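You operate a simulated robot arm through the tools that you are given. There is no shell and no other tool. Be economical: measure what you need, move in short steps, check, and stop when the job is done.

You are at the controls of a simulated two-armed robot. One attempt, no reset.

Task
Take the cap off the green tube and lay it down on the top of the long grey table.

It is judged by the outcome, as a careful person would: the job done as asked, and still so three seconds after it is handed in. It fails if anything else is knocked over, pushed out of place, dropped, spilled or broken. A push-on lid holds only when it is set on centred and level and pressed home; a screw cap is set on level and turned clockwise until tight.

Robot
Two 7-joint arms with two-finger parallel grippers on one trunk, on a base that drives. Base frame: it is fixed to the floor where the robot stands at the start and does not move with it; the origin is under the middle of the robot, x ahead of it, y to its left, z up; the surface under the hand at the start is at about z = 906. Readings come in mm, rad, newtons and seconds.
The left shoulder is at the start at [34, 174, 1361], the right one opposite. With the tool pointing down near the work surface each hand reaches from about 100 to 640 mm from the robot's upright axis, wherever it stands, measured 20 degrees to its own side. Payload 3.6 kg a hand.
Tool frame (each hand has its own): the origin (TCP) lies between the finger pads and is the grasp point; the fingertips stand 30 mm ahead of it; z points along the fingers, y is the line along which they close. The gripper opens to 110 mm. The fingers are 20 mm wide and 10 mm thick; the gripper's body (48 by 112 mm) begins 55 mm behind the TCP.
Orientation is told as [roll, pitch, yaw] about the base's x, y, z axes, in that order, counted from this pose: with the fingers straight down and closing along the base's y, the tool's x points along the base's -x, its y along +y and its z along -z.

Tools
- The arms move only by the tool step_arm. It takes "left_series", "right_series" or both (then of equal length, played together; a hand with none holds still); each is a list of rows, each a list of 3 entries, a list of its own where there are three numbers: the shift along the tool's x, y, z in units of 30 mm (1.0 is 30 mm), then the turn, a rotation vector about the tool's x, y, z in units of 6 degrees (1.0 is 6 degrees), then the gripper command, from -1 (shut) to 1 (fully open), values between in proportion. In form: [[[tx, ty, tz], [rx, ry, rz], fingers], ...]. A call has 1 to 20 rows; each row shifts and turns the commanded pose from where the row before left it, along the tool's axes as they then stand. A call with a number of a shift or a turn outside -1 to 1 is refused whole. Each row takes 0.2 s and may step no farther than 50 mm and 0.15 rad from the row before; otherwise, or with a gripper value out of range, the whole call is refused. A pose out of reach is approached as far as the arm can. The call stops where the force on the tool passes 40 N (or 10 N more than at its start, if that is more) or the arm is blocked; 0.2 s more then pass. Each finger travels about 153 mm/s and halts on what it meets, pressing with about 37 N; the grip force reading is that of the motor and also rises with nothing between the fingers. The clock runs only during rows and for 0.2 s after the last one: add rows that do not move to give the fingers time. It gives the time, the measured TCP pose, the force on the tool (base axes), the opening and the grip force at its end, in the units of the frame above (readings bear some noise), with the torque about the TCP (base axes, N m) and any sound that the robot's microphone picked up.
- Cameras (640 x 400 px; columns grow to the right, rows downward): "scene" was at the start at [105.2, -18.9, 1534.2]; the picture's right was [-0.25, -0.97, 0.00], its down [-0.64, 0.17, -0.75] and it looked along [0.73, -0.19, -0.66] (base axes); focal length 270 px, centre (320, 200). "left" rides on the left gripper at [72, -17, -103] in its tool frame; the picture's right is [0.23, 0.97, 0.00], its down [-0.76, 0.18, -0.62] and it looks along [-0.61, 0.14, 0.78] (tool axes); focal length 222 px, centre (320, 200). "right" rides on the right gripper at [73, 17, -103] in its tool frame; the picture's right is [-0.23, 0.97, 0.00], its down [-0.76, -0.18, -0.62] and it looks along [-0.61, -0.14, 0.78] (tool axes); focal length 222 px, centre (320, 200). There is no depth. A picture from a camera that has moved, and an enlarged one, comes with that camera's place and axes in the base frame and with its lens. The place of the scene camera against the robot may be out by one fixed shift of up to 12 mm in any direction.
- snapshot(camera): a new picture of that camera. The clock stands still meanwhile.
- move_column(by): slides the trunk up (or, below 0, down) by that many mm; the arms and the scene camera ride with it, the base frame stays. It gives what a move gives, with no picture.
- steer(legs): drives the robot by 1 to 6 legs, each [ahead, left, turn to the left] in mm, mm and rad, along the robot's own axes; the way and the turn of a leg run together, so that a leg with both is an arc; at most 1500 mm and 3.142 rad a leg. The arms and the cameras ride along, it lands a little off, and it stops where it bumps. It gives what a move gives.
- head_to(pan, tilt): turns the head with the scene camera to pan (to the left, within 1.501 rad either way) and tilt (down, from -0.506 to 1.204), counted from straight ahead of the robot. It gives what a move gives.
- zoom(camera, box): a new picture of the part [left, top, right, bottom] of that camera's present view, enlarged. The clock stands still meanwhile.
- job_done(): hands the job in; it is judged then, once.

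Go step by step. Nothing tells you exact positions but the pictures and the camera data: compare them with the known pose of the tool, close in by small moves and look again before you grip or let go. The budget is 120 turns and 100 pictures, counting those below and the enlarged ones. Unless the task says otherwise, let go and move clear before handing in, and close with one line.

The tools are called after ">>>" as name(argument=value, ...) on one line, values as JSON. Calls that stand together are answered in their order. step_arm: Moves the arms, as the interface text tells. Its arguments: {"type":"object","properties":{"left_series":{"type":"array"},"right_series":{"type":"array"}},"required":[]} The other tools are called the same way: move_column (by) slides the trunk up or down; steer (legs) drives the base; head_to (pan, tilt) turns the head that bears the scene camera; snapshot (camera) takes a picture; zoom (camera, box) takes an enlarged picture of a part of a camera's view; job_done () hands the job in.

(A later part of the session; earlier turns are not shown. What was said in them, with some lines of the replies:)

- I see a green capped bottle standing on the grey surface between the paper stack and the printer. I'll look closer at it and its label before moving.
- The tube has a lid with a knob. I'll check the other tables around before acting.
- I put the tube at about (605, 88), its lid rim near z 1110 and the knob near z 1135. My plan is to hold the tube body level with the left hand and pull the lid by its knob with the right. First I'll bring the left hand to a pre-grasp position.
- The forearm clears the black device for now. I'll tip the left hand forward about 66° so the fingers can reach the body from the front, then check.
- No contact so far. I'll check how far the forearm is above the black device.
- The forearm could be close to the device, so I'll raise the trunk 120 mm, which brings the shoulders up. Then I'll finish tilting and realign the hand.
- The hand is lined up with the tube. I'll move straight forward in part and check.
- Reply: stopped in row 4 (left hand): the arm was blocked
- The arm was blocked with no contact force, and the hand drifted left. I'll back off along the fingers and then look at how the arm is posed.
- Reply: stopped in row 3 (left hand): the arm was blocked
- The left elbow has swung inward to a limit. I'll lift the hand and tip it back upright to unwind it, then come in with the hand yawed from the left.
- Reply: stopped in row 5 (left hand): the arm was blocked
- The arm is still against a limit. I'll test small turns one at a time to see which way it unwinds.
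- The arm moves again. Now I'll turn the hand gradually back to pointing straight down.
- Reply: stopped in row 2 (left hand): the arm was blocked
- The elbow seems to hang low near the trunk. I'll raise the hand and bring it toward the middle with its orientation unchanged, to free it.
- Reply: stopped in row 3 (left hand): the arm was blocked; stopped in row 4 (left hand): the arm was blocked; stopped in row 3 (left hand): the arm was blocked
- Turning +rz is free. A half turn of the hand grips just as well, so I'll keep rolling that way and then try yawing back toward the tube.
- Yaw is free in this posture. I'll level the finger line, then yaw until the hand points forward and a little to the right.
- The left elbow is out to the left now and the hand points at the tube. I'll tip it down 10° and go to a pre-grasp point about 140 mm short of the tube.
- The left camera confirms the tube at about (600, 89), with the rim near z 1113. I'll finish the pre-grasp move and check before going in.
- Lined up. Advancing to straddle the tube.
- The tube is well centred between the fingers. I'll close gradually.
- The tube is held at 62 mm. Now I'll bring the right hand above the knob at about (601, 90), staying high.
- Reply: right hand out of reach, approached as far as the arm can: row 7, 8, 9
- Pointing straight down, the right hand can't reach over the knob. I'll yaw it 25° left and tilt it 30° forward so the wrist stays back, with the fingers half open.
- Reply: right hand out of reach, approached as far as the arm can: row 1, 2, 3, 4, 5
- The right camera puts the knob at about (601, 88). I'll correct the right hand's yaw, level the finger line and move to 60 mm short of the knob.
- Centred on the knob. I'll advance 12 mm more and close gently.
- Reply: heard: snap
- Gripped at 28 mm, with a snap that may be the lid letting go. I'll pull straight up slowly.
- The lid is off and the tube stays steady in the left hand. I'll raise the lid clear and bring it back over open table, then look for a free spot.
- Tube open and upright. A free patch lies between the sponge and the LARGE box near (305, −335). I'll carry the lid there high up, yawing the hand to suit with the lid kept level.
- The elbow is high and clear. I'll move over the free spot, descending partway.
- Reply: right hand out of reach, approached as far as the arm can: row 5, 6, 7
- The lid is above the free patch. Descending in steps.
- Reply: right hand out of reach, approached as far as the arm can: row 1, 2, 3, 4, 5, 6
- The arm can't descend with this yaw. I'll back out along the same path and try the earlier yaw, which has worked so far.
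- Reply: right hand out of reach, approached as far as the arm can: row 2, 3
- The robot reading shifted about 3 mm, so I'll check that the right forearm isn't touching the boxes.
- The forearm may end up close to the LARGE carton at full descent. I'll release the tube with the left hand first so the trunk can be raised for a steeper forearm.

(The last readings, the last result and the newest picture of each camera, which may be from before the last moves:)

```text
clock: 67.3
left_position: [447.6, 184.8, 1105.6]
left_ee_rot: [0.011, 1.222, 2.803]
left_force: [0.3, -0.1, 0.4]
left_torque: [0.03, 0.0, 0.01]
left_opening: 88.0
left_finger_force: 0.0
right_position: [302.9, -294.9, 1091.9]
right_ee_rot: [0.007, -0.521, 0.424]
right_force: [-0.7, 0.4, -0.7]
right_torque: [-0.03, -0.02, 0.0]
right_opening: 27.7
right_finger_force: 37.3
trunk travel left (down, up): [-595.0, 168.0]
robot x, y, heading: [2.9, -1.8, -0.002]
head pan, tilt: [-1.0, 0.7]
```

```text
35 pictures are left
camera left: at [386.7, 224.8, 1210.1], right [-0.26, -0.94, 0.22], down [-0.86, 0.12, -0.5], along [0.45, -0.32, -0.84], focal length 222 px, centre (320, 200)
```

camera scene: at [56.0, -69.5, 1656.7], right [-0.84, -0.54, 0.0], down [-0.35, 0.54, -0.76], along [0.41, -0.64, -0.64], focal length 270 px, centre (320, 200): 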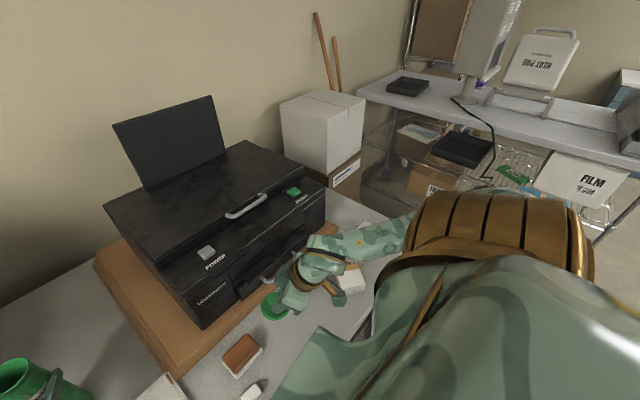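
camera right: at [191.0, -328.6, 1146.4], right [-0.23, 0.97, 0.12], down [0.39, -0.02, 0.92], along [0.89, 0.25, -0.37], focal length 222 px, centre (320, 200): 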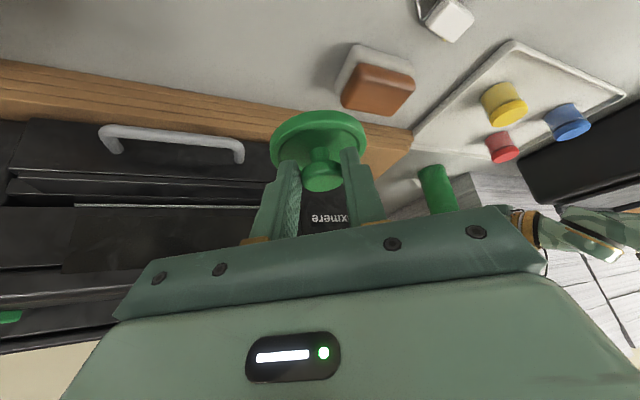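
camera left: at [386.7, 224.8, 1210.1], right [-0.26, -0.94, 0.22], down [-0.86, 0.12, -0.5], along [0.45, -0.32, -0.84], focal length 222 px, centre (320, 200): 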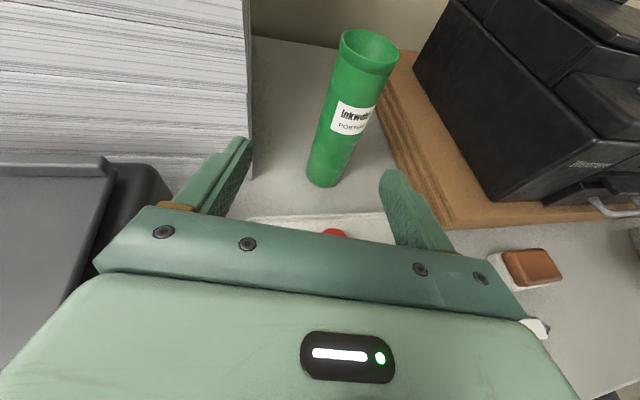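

The tube stands upright where it was. Now I'll raise the trunk 150 mm.

>>> move_column(by=150)

>>> head_to(pan=-0.5, tilt=0.95)

>>> step_arm(right_series=[[[0.4, 0, 0.69], [0, 0, 0], -1], [[0.4, 0, 0.69], [0, 0, 0], -1], [[0.4, 0, 0.69], [0, 0, 0], -1], [[0.4, 0, 0.69], [0, 0, 0], -1], [[0.4, 0, 0.69], [0, 0, 0], -1], [[0.4, 0, 0.69], [0, 0, 0], -1]])

>>> snapshot(camera="scene")

```text
clock: 69.1
left_position: [449.0, 182.8, 1255.4]
left_ee_rot: [0.013, 1.222, 2.803]
left_force: [-0.3, -0.1, 0.1]
left_torque: [0.01, 0.02, -0.03]
left_opening: 88.0
left_finger_force: 0.1
right_position: [301.8, -296.6, 1243.1]
right_ee_rot: [0.008, -0.519, 0.424]
right_force: [0.9, -0.1, -0.3]
right_torque: [-0.04, 0.0, 0.0]
right_opening: 27.8
right_finger_force: 36.9
trunk travel left (down, up): [-745.0, 18.0]
robot x, y, heading: [0.1, 2.7, -0.002]
head pan, tilt: [-1.0, 0.7]
```

```text
clock: 70.0
left_position: [448.7, 183.4, 1255.3]
left_ee_rot: [0.01, 1.221, 2.803]
left_force: [-0.3, 0.1, 0.0]
left_torque: [0.0, -0.04, -0.01]
left_opening: 88.0
left_finger_force: 0.0
right_position: [301.1, -296.7, 1243.4]
right_ee_rot: [0.008, -0.521, 0.424]
right_force: [0.2, 0.3, -0.6]
right_torque: [0.03, -0.02, 0.03]
right_opening: 27.8
right_finger_force: 36.9
trunk travel left (down, up): [-745.0, 18.0]
robot x, y, heading: [-0.2, -1.0, -0.003]
head pan, tilt: [-0.499, 0.949]
```

```text
clock: 71.4
left_position: [449.5, 183.5, 1255.0]
left_ee_rot: [0.01, 1.222, 2.804]
left_force: [0.5, -0.5, 0.4]
left_torque: [0.03, -0.02, 0.01]
left_opening: 87.9
left_finger_force: 0.1
right_position: [294.6, -306.8, 1121.2]
right_ee_rot: [0.011, -0.519, 0.422]
right_force: [-0.4, 0.5, -0.2]
right_torque: [-0.01, -0.04, 0.01]
right_opening: 27.7
right_finger_force: 36.8
right hand out of reach, approached as far as the arm can: row 2, 3, 4
trunk travel left (down, up): [-745.0, 18.0]
robot x, y, heading: [0.5, 3.3, -0.004]
head pan, tilt: [-0.499, 0.949]
```

```text
34 pictures are left
camera scene: at [70.5, -32.6, 1786.9], right [-0.48, -0.88, 0.0], down [-0.71, 0.39, -0.58], along [0.51, -0.28, -0.81], focal length 270 px, centre (320, 200)
```

scene: 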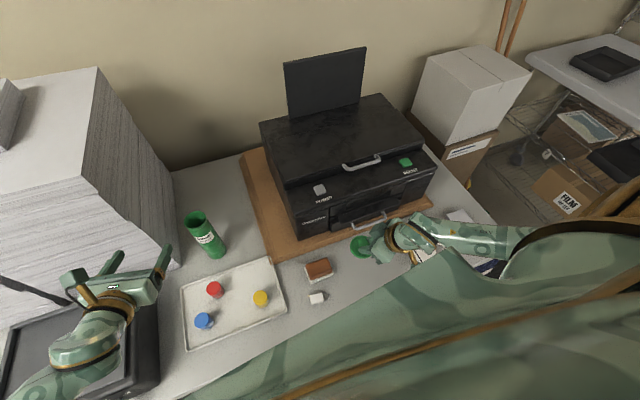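

>>> step_arm(right_series=[[[0.4, 0, 0.69], [0, 0, 0], -1], [[0.4, 0, 0.69], [0, 0, 0], -1], [[0.4, 0, 0.69], [0, 0, 0], -1]])

>>> snapshot(camera="right")

>>> zoom(camera="scene", box=[290, 180, 530, 320])

```text
clock: 72.2
left_position: [448.7, 183.6, 1255.3]
left_ee_rot: [0.012, 1.221, 2.803]
left_force: [0.1, 0.3, -0.5]
left_torque: [0.01, 0.0, 0.02]
left_opening: 88.0
left_finger_force: 0.0
right_position: [295.9, -306.7, 1049.0]
right_ee_rot: [0.007, -0.52, 0.422]
right_force: [0.6, -0.1, -0.1]
right_torque: [0.0, 0.0, 0.01]
right_opening: 28.0
right_finger_force: 37.0
trunk travel left (down, up): [-745.0, 18.0]
robot x, y, heading: [-0.8, 0.9, -0.002]
head pan, tilt: [-0.499, 0.949]
```

```text
33 pictures are left
camera right: at [184.3, -339.3, 1102.8], right [-0.22, 0.97, 0.12], down [0.4, -0.02, 0.92], along [0.89, 0.25, -0.38], focal length 222 px, centre (320, 200)
```

right: 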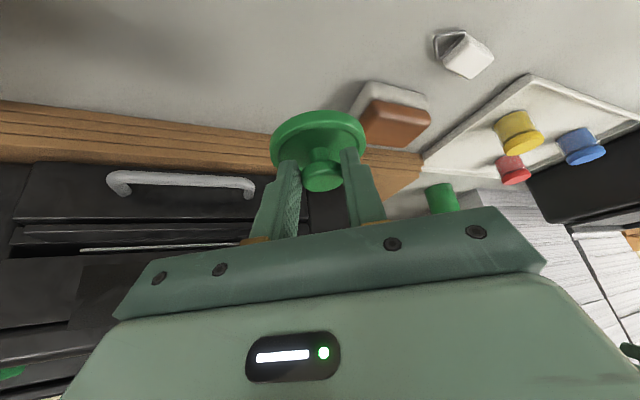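

```text
2.67 times, centred on (410, 250) of scene
camera zoom: at [70.6, -32.6, 1786.9], right [-0.48, -0.88, 0.0], down [-0.71, 0.39, -0.58], along [0.51, -0.28, -0.81], focal length 720 px, centre (80, 67)
```

zoom: 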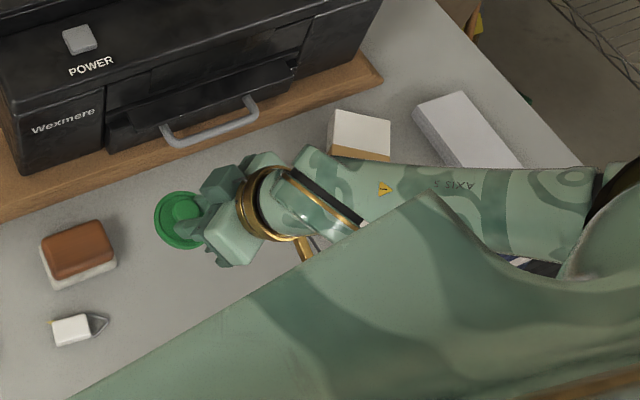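

Clear of the sponge, board and carton. Continuing down, then feeling for the table.

>>> step_arm(right_series=[[[0.33, 0, 0.575], [0, 0, 0], -1], [[0.33, 0, 0.575], [0, 0, 0], -1], [[0.33, 0, 0.575], [0, 0, 0], -1]])

>>> snapshot(camera="right")

>>> zoom(camera="scene", box=[290, 180, 530, 320])

```text
clock: 73.0
left_position: [449.0, 183.4, 1255.5]
left_ee_rot: [0.013, 1.222, 2.805]
left_force: [-0.5, 0.7, 0.6]
left_torque: [0.02, -0.01, 0.0]
left_opening: 88.1
left_finger_force: 0.0
right_position: [294.1, -306.6, 988.3]
right_ee_rot: [0.01, -0.52, 0.425]
right_force: [-1.2, 0.4, -0.7]
right_torque: [0.01, 0.01, -0.03]
right_opening: 27.7
right_finger_force: 36.9
trunk travel left (down, up): [-745.0, 18.0]
robot x, y, heading: [-0.6, -0.2, -0.003]
head pan, tilt: [-0.499, 0.949]
```

```text
31 pictures are left
camera right: at [184.0, -338.8, 1043.6], right [-0.22, 0.97, 0.12], down [0.4, -0.02, 0.92], along [0.89, 0.25, -0.38], focal length 222 px, centre (320, 200)
```

right: 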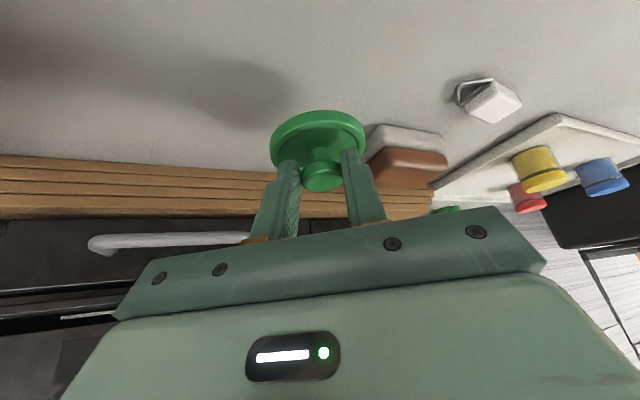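

```text
2.67 times, centred on (410, 250) of scene
camera zoom: at [70.5, -32.5, 1786.9], right [-0.48, -0.88, 0.0], down [-0.71, 0.39, -0.58], along [0.51, -0.28, -0.81], focal length 720 px, centre (80, 67)
```

zoom: 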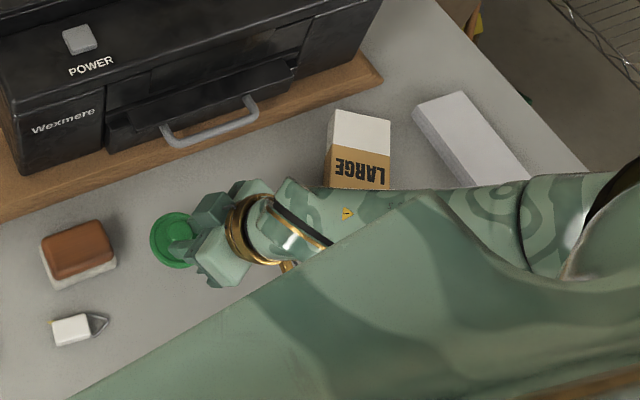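

>>> step_arm(right_series=[[[0.083, 0, 0.145], [0, 0, 0], -1], [[0.083, 0, 0.145], [0, 0, 0], -1], [[0.083, 0, 0.145], [0, 0, 0], -1], [[0, 0, 0], [0, 0, 0], -1]])

>>> zoom(camera="right", box=[220, 60, 460, 220])

```text
clock: 74.0
left_position: [449.0, 183.2, 1255.8]
left_ee_rot: [0.01, 1.222, 2.803]
left_force: [0.0, 0.1, 0.3]
left_torque: [0.03, 0.02, 0.0]
left_opening: 87.9
left_finger_force: 0.1
right_position: [293.9, -306.8, 973.8]
right_ee_rot: [0.009, -0.519, 0.424]
right_force: [-0.1, 0.1, -0.6]
right_torque: [-0.02, 0.0, 0.01]
right_opening: 28.0
right_finger_force: 37.2
trunk travel left (down, up): [-745.0, 18.0]
robot x, y, heading: [0.6, -1.3, 0.0]
head pan, tilt: [-0.499, 0.949]
```

```text
2.50 times, centred on (340, 140) of right
camera zoom: at [183.4, -338.8, 1028.8], right [-0.22, 0.97, 0.12], down [0.4, -0.02, 0.92], along [0.89, 0.25, -0.38], focal length 555 px, centre (270, 350)
```

zoom: 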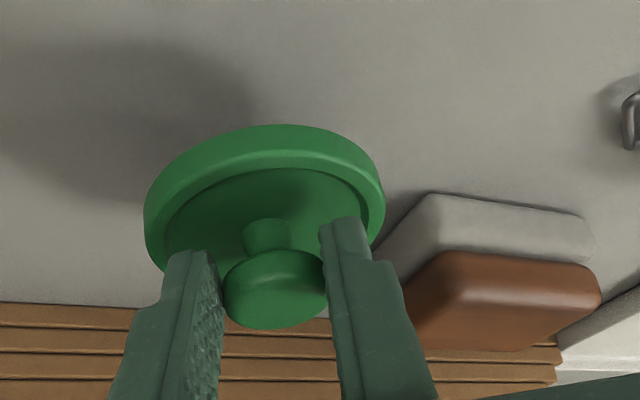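

>>> step_arm(right_series=[[[0.05, 0, 0.087], [0, 0, 0], -1], [[0.05, 0, 0.087], [0, 0, 0], -1], [[0.05, 0, 0.087], [0, 0, 0], -1], [[0, 0, 0], [0, 0, 0], -1]])

>>> step_arm(right_series=[[[0.033, 0, 0.058], [0, 0, 0], -1], [[0.033, 0, 0.058], [0, 0, 0], -1], [[0, 0, 0], [0, 0, 0], -1]])

>>> zoom(camera="right", box=[220, 60, 460, 220])

```text
clock: 75.0
left_position: [447.8, 183.7, 1255.6]
left_ee_rot: [0.01, 1.221, 2.802]
left_force: [-0.2, 0.3, -0.1]
left_torque: [0.02, 0.02, 0.01]
left_opening: 88.0
left_finger_force: 0.0
right_position: [295.0, -306.9, 965.7]
right_ee_rot: [0.007, -0.521, 0.423]
right_force: [-0.1, -0.2, -0.6]
right_torque: [0.02, 0.02, 0.01]
right_opening: 27.8
right_finger_force: 36.8
trunk travel left (down, up): [-745.0, 18.0]
robot x, y, heading: [1.3, -1.0, -0.002]
head pan, tilt: [-0.499, 0.949]
```

```text
clock: 75.8
left_position: [448.9, 183.7, 1256.1]
left_ee_rot: [0.012, 1.222, 2.802]
left_force: [0.6, 0.0, 0.3]
left_torque: [-0.01, -0.01, 0.0]
left_opening: 88.0
left_finger_force: 0.1
right_position: [293.6, -306.2, 961.1]
right_ee_rot: [0.008, -0.52, 0.425]
right_force: [-0.2, -0.7, 0.2]
right_torque: [-0.02, 0.01, -0.04]
right_opening: 27.8
right_finger_force: 37.1
trunk travel left (down, up): [-745.0, 18.0]
robot x, y, heading: [3.0, -0.2, -0.002]
head pan, tilt: [-0.499, 0.949]
```

```text
2.50 times, centred on (340, 140) of right
camera zoom: at [183.2, -338.6, 1015.9], right [-0.22, 0.97, 0.12], down [0.4, -0.02, 0.92], along [0.89, 0.25, -0.38], focal length 555 px, centre (270, 350)
```

zoom: 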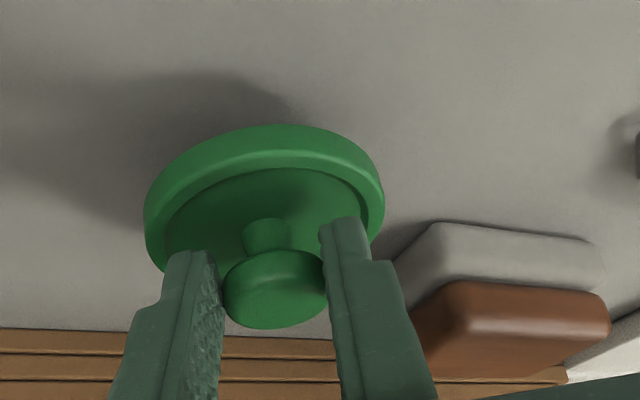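

Still no contact; I estimate about 10 mm left. Continuing in 2 mm steps.

>>> step_arm(right_series=[[[0.033, 0, 0.058], [0, 0, 0], -1], [[0.033, 0, 0.058], [0, 0, 0], -1], [[0, 0, 0], [0, 0, 0], -1]])

>>> step_arm(right_series=[[[0.033, 0, 0.058], [0, 0, 0], -1], [[0.033, 0, 0.058], [0, 0, 0], -1], [[0, 0, 0], [0, 0, 0], -1]])

>>> zoom(camera="right", box=[220, 60, 460, 220])

```text
clock: 76.6
left_position: [448.2, 183.1, 1255.6]
left_ee_rot: [0.01, 1.221, 2.803]
left_force: [0.2, 0.5, -0.8]
left_torque: [0.01, 0.01, 0.02]
left_opening: 88.0
left_finger_force: 0.1
right_position: [293.7, -306.7, 957.9]
right_ee_rot: [0.008, -0.519, 0.424]
right_force: [-0.3, 0.3, -0.6]
right_torque: [-0.05, -0.01, 0.0]
right_opening: 28.0
right_finger_force: 37.5
trunk travel left (down, up): [-745.0, 18.0]
robot x, y, heading: [-2.3, 1.6, 0.001]
head pan, tilt: [-0.499, 0.949]
```

```text
clock: 77.4
left_position: [447.8, 183.5, 1255.8]
left_ee_rot: [0.009, 1.223, 2.804]
left_force: [0.1, 0.4, -0.7]
left_torque: [0.0, 0.03, -0.04]
left_opening: 87.8
left_finger_force: 0.0
right_position: [293.3, -306.6, 953.8]
right_ee_rot: [0.009, -0.52, 0.424]
right_force: [-0.4, 1.2, -0.6]
right_torque: [0.01, 0.06, 0.04]
right_opening: 27.7
right_finger_force: 37.4
trunk travel left (down, up): [-745.0, 18.0]
robot x, y, heading: [-0.1, 0.9, 0.002]
head pan, tilt: [-0.499, 0.949]
```

```text
2.50 times, centred on (340, 140) of right
camera zoom: at [183.1, -338.7, 1008.1], right [-0.22, 0.97, 0.12], down [0.4, -0.02, 0.92], along [0.89, 0.25, -0.38], focal length 555 px, centre (270, 350)
```

zoom: 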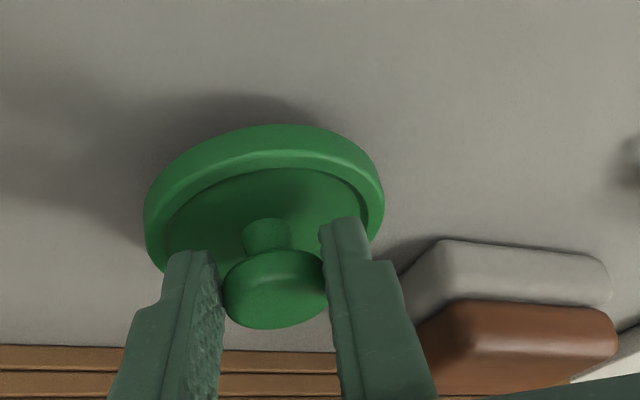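

Very close now; the shadow has nearly joined the lid. A few more small steps.

>>> step_arm(right_series=[[[0.025, 0, 0.043], [0, 0, 0], -1], [[0.025, 0, 0.043], [0, 0, 0], -1], [[0, 0, 0], [0, 0, 0], -1]])

>>> step_arm(right_series=[[[0.025, 0, 0.043], [0, 0, 0], -1], [[0.025, 0, 0.043], [0, 0, 0], -1], [[0, 0, 0], [0, 0, 0], -1]])

>>> zoom(camera="right", box=[220, 60, 460, 220])

```text
clock: 78.2
left_position: [448.9, 182.9, 1255.9]
left_ee_rot: [0.011, 1.221, 2.803]
left_force: [0.3, -0.1, -0.5]
left_torque: [-0.02, 0.01, -0.05]
left_opening: 87.8
left_finger_force: 0.1
right_position: [293.4, -307.1, 951.1]
right_ee_rot: [0.01, -0.52, 0.421]
right_force: [0.3, 0.3, 0.3]
right_torque: [0.0, 0.0, -0.04]
right_opening: 28.0
right_finger_force: 37.0
trunk travel left (down, up): [-745.0, 18.0]
robot x, y, heading: [1.4, -0.6, -0.002]
head pan, tilt: [-0.499, 0.949]
```

```text
clock: 79.0
left_position: [448.4, 183.4, 1255.9]
left_ee_rot: [0.01, 1.222, 2.803]
left_force: [0.5, -0.3, 0.9]
left_torque: [0.0, 0.0, 0.0]
left_opening: 88.0
left_finger_force: 0.0
right_position: [293.5, -306.6, 949.0]
right_ee_rot: [0.008, -0.519, 0.424]
right_force: [0.7, -0.5, -0.8]
right_torque: [0.01, 0.0, -0.02]
right_opening: 28.0
right_finger_force: 37.7
trunk travel left (down, up): [-745.0, 18.0]
robot x, y, heading: [0.7, 4.6, 0.001]
head pan, tilt: [-0.499, 0.949]
```

```text
2.50 times, centred on (340, 140) of right
camera zoom: at [182.9, -338.9, 1002.1], right [-0.22, 0.97, 0.12], down [0.4, -0.02, 0.92], along [0.89, 0.25, -0.38], focal length 555 px, centre (270, 350)
```

zoom: 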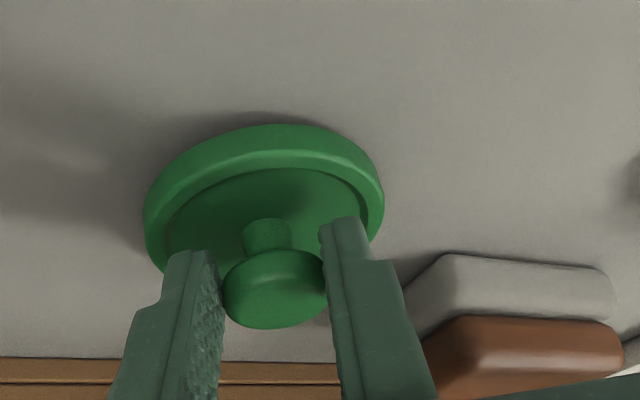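

>>> step_arm(right_series=[[[0.025, 0, 0.043], [0, 0, 0], -1], [[0.025, 0, 0.043], [0, 0, 0], -1], [[0, 0, 0], [0, 0, 0], -1]])

>>> step_arm(right_series=[[[0.025, 0, 0.043], [0, 0, 0], -1], [[0, 0, 0], [0, 0, 0], -1]])

>>> zoom(camera="right", box=[220, 60, 460, 220])

```text
clock: 79.8
left_position: [448.4, 183.0, 1255.9]
left_ee_rot: [0.012, 1.223, 2.803]
left_force: [-0.2, 0.1, 0.2]
left_torque: [-0.04, -0.02, -0.02]
left_opening: 87.9
left_finger_force: 0.1
right_position: [293.1, -305.9, 945.9]
right_ee_rot: [0.008, -0.522, 0.425]
right_force: [-0.6, -1.7, 5.8]
right_torque: [0.18, -0.05, -0.01]
right_opening: 28.1
right_finger_force: 37.2
trunk travel left (down, up): [-745.0, 18.0]
robot x, y, heading: [-0.4, -1.5, -0.009]
head pan, tilt: [-0.499, 0.949]
```

```text
clock: 80.4
left_position: [448.3, 182.2, 1255.3]
left_ee_rot: [0.009, 1.223, 2.801]
left_force: [-0.1, -0.1, -0.8]
left_torque: [-0.02, 0.0, 0.04]
left_opening: 88.0
left_finger_force: 0.1
right_position: [292.8, -307.6, 944.0]
right_ee_rot: [0.006, -0.522, 0.425]
right_force: [1.5, -4.7, 14.3]
right_torque: [0.35, -0.27, -0.15]
right_opening: 28.0
right_finger_force: 37.1
trunk travel left (down, up): [-745.0, 18.0]
robot x, y, heading: [-1.4, 0.1, 0.003]
head pan, tilt: [-0.499, 0.949]
```

```text
2.50 times, centred on (340, 140) of right
camera zoom: at [183.2, -339.3, 997.6], right [-0.22, 0.97, 0.12], down [0.39, -0.02, 0.92], along [0.89, 0.25, -0.38], focal length 555 px, centre (270, 350)
```

zoom: 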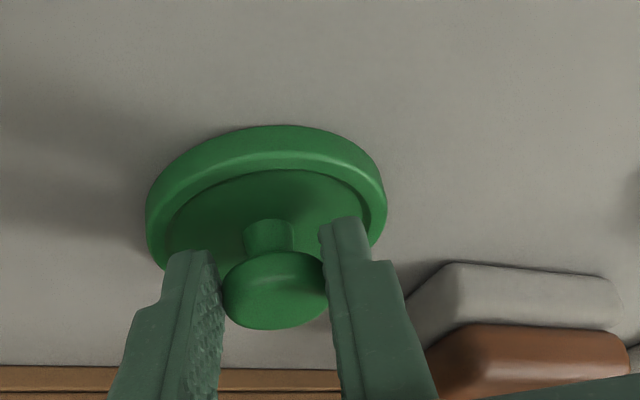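

Contact with the table. I'll ease the pressure, open the fingers and back away along the finger line.

>>> step_arm(right_series=[[[-0.016, 0, -0.029], [0, 0, 0], -1], [[0, 0, 0], [0, 0, 0], -0.4], [[0, 0, 0], [0, 0, 0], -0.2], [[0, 0, 0], [0, 0, 0], 0.1], [[0, 0, 0], [0, 0, 0], 0.1], [[0, 0, -0.3], [0, 0, 0], 0.1], [[0, 0, -0.6], [0, 0, 0], 0.1], [[0, 0, -0.6], [0, 0, 0], 0.1]])

>>> snapshot(camera="right")

```text
clock: 82.2
left_position: [448.3, 182.9, 1255.1]
left_ee_rot: [0.012, 1.222, 2.802]
left_force: [-0.1, -0.4, -0.6]
left_torque: [-0.04, -0.01, 0.01]
left_opening: 87.8
left_finger_force: 0.1
right_position: [271.9, -315.9, 983.6]
right_ee_rot: [0.006, -0.519, 0.424]
right_force: [-0.9, -1.0, 0.4]
right_torque: [0.02, -0.01, 0.01]
right_opening: 60.7
right_finger_force: 0.0
trunk travel left (down, up): [-745.0, 18.0]
robot x, y, heading: [-4.0, 0.6, 0.003]
head pan, tilt: [-0.499, 0.949]
```

```text
24 pictures are left
camera right: at [161.7, -348.7, 1037.8], right [-0.22, 0.97, 0.12], down [0.4, -0.02, 0.92], along [0.89, 0.25, -0.38], focal length 222 px, centre (320, 200)
```

right: 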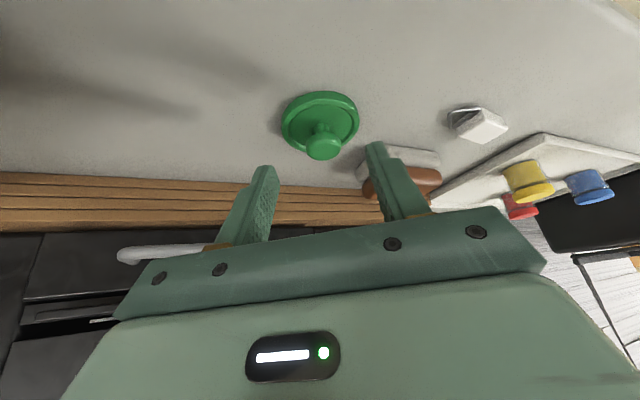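

The lid lies flat on the table. I'll raise the right hand straight up and check the whole scene.

>>> step_arm(right_series=[[[-0.4, 0, -0.69], [0, 0, 0], 0.1], [[-0.4, 0, -0.69], [0, 0, 0], 0.1], [[-0.4, 0, -0.69], [0, 0, 0], 0.1], [[-0.4, 0, -0.69], [0, 0, 0], 0.1], [[-0.4, 0, -0.69], [0, 0, 0], 0.1], [[-0.4, 0, -0.69], [0, 0, 0], 0.1]])

>>> head_to(pan=-0.25, tilt=0.85)

>>> snapshot(camera="scene")

```text
clock: 83.6
left_position: [448.5, 183.3, 1255.8]
left_ee_rot: [0.011, 1.222, 2.802]
left_force: [0.9, 0.5, 0.2]
left_torque: [0.0, -0.02, 0.03]
left_opening: 87.7
left_finger_force: 0.0
right_position: [274.3, -317.9, 1126.2]
right_ee_rot: [0.013, -0.521, 0.424]
right_force: [-0.9, 0.7, 0.1]
right_torque: [0.02, -0.01, 0.0]
right_opening: 60.6
right_finger_force: 0.1
trunk travel left (down, up): [-745.0, 18.0]
robot x, y, heading: [0.4, 3.9, 0.002]
head pan, tilt: [-0.499, 0.949]
```

```text
clock: 84.4
left_position: [448.0, 183.3, 1256.0]
left_ee_rot: [0.012, 1.221, 2.802]
left_force: [0.3, -0.5, 0.2]
left_torque: [0.02, 0.03, -0.02]
left_opening: 88.0
left_finger_force: 0.1
right_position: [274.4, -317.5, 1127.4]
right_ee_rot: [0.013, -0.522, 0.423]
right_force: [0.5, 0.4, 0.6]
right_torque: [0.0, -0.02, -0.01]
right_opening: 60.4
right_finger_force: 0.0
trunk travel left (down, up): [-745.0, 18.0]
robot x, y, heading: [0.5, 0.5, -0.003]
head pan, tilt: [-0.25, 0.85]
```

```text
23 pictures are left
camera scene: at [82.1, -17.2, 1794.4], right [-0.25, -0.97, 0.0], down [-0.73, 0.19, -0.66], along [0.64, -0.16, -0.75], focal length 270 px, centre (320, 200)
```

scene: 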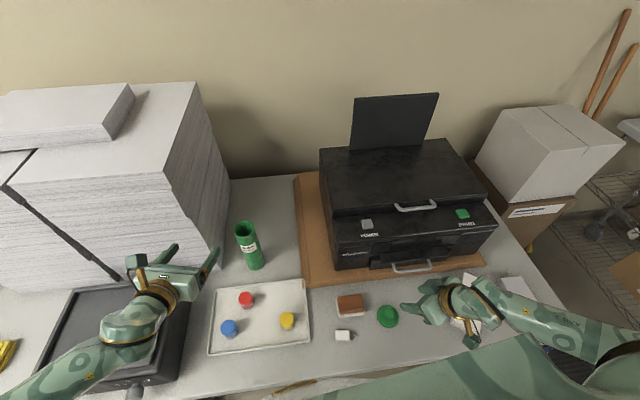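

The tube stands open and upright, its lid lies flat on the grey table, nothing else has moved, and both hands are clear. I'm handing in now.

>>> job_done()

```text
The job is handed in.
```

I took the cap off the green tube and laid it flat on the long grey table. The tube stands upright and open in its place, and the last picture shows nothing else moved. Both hands were clear when I handed in.
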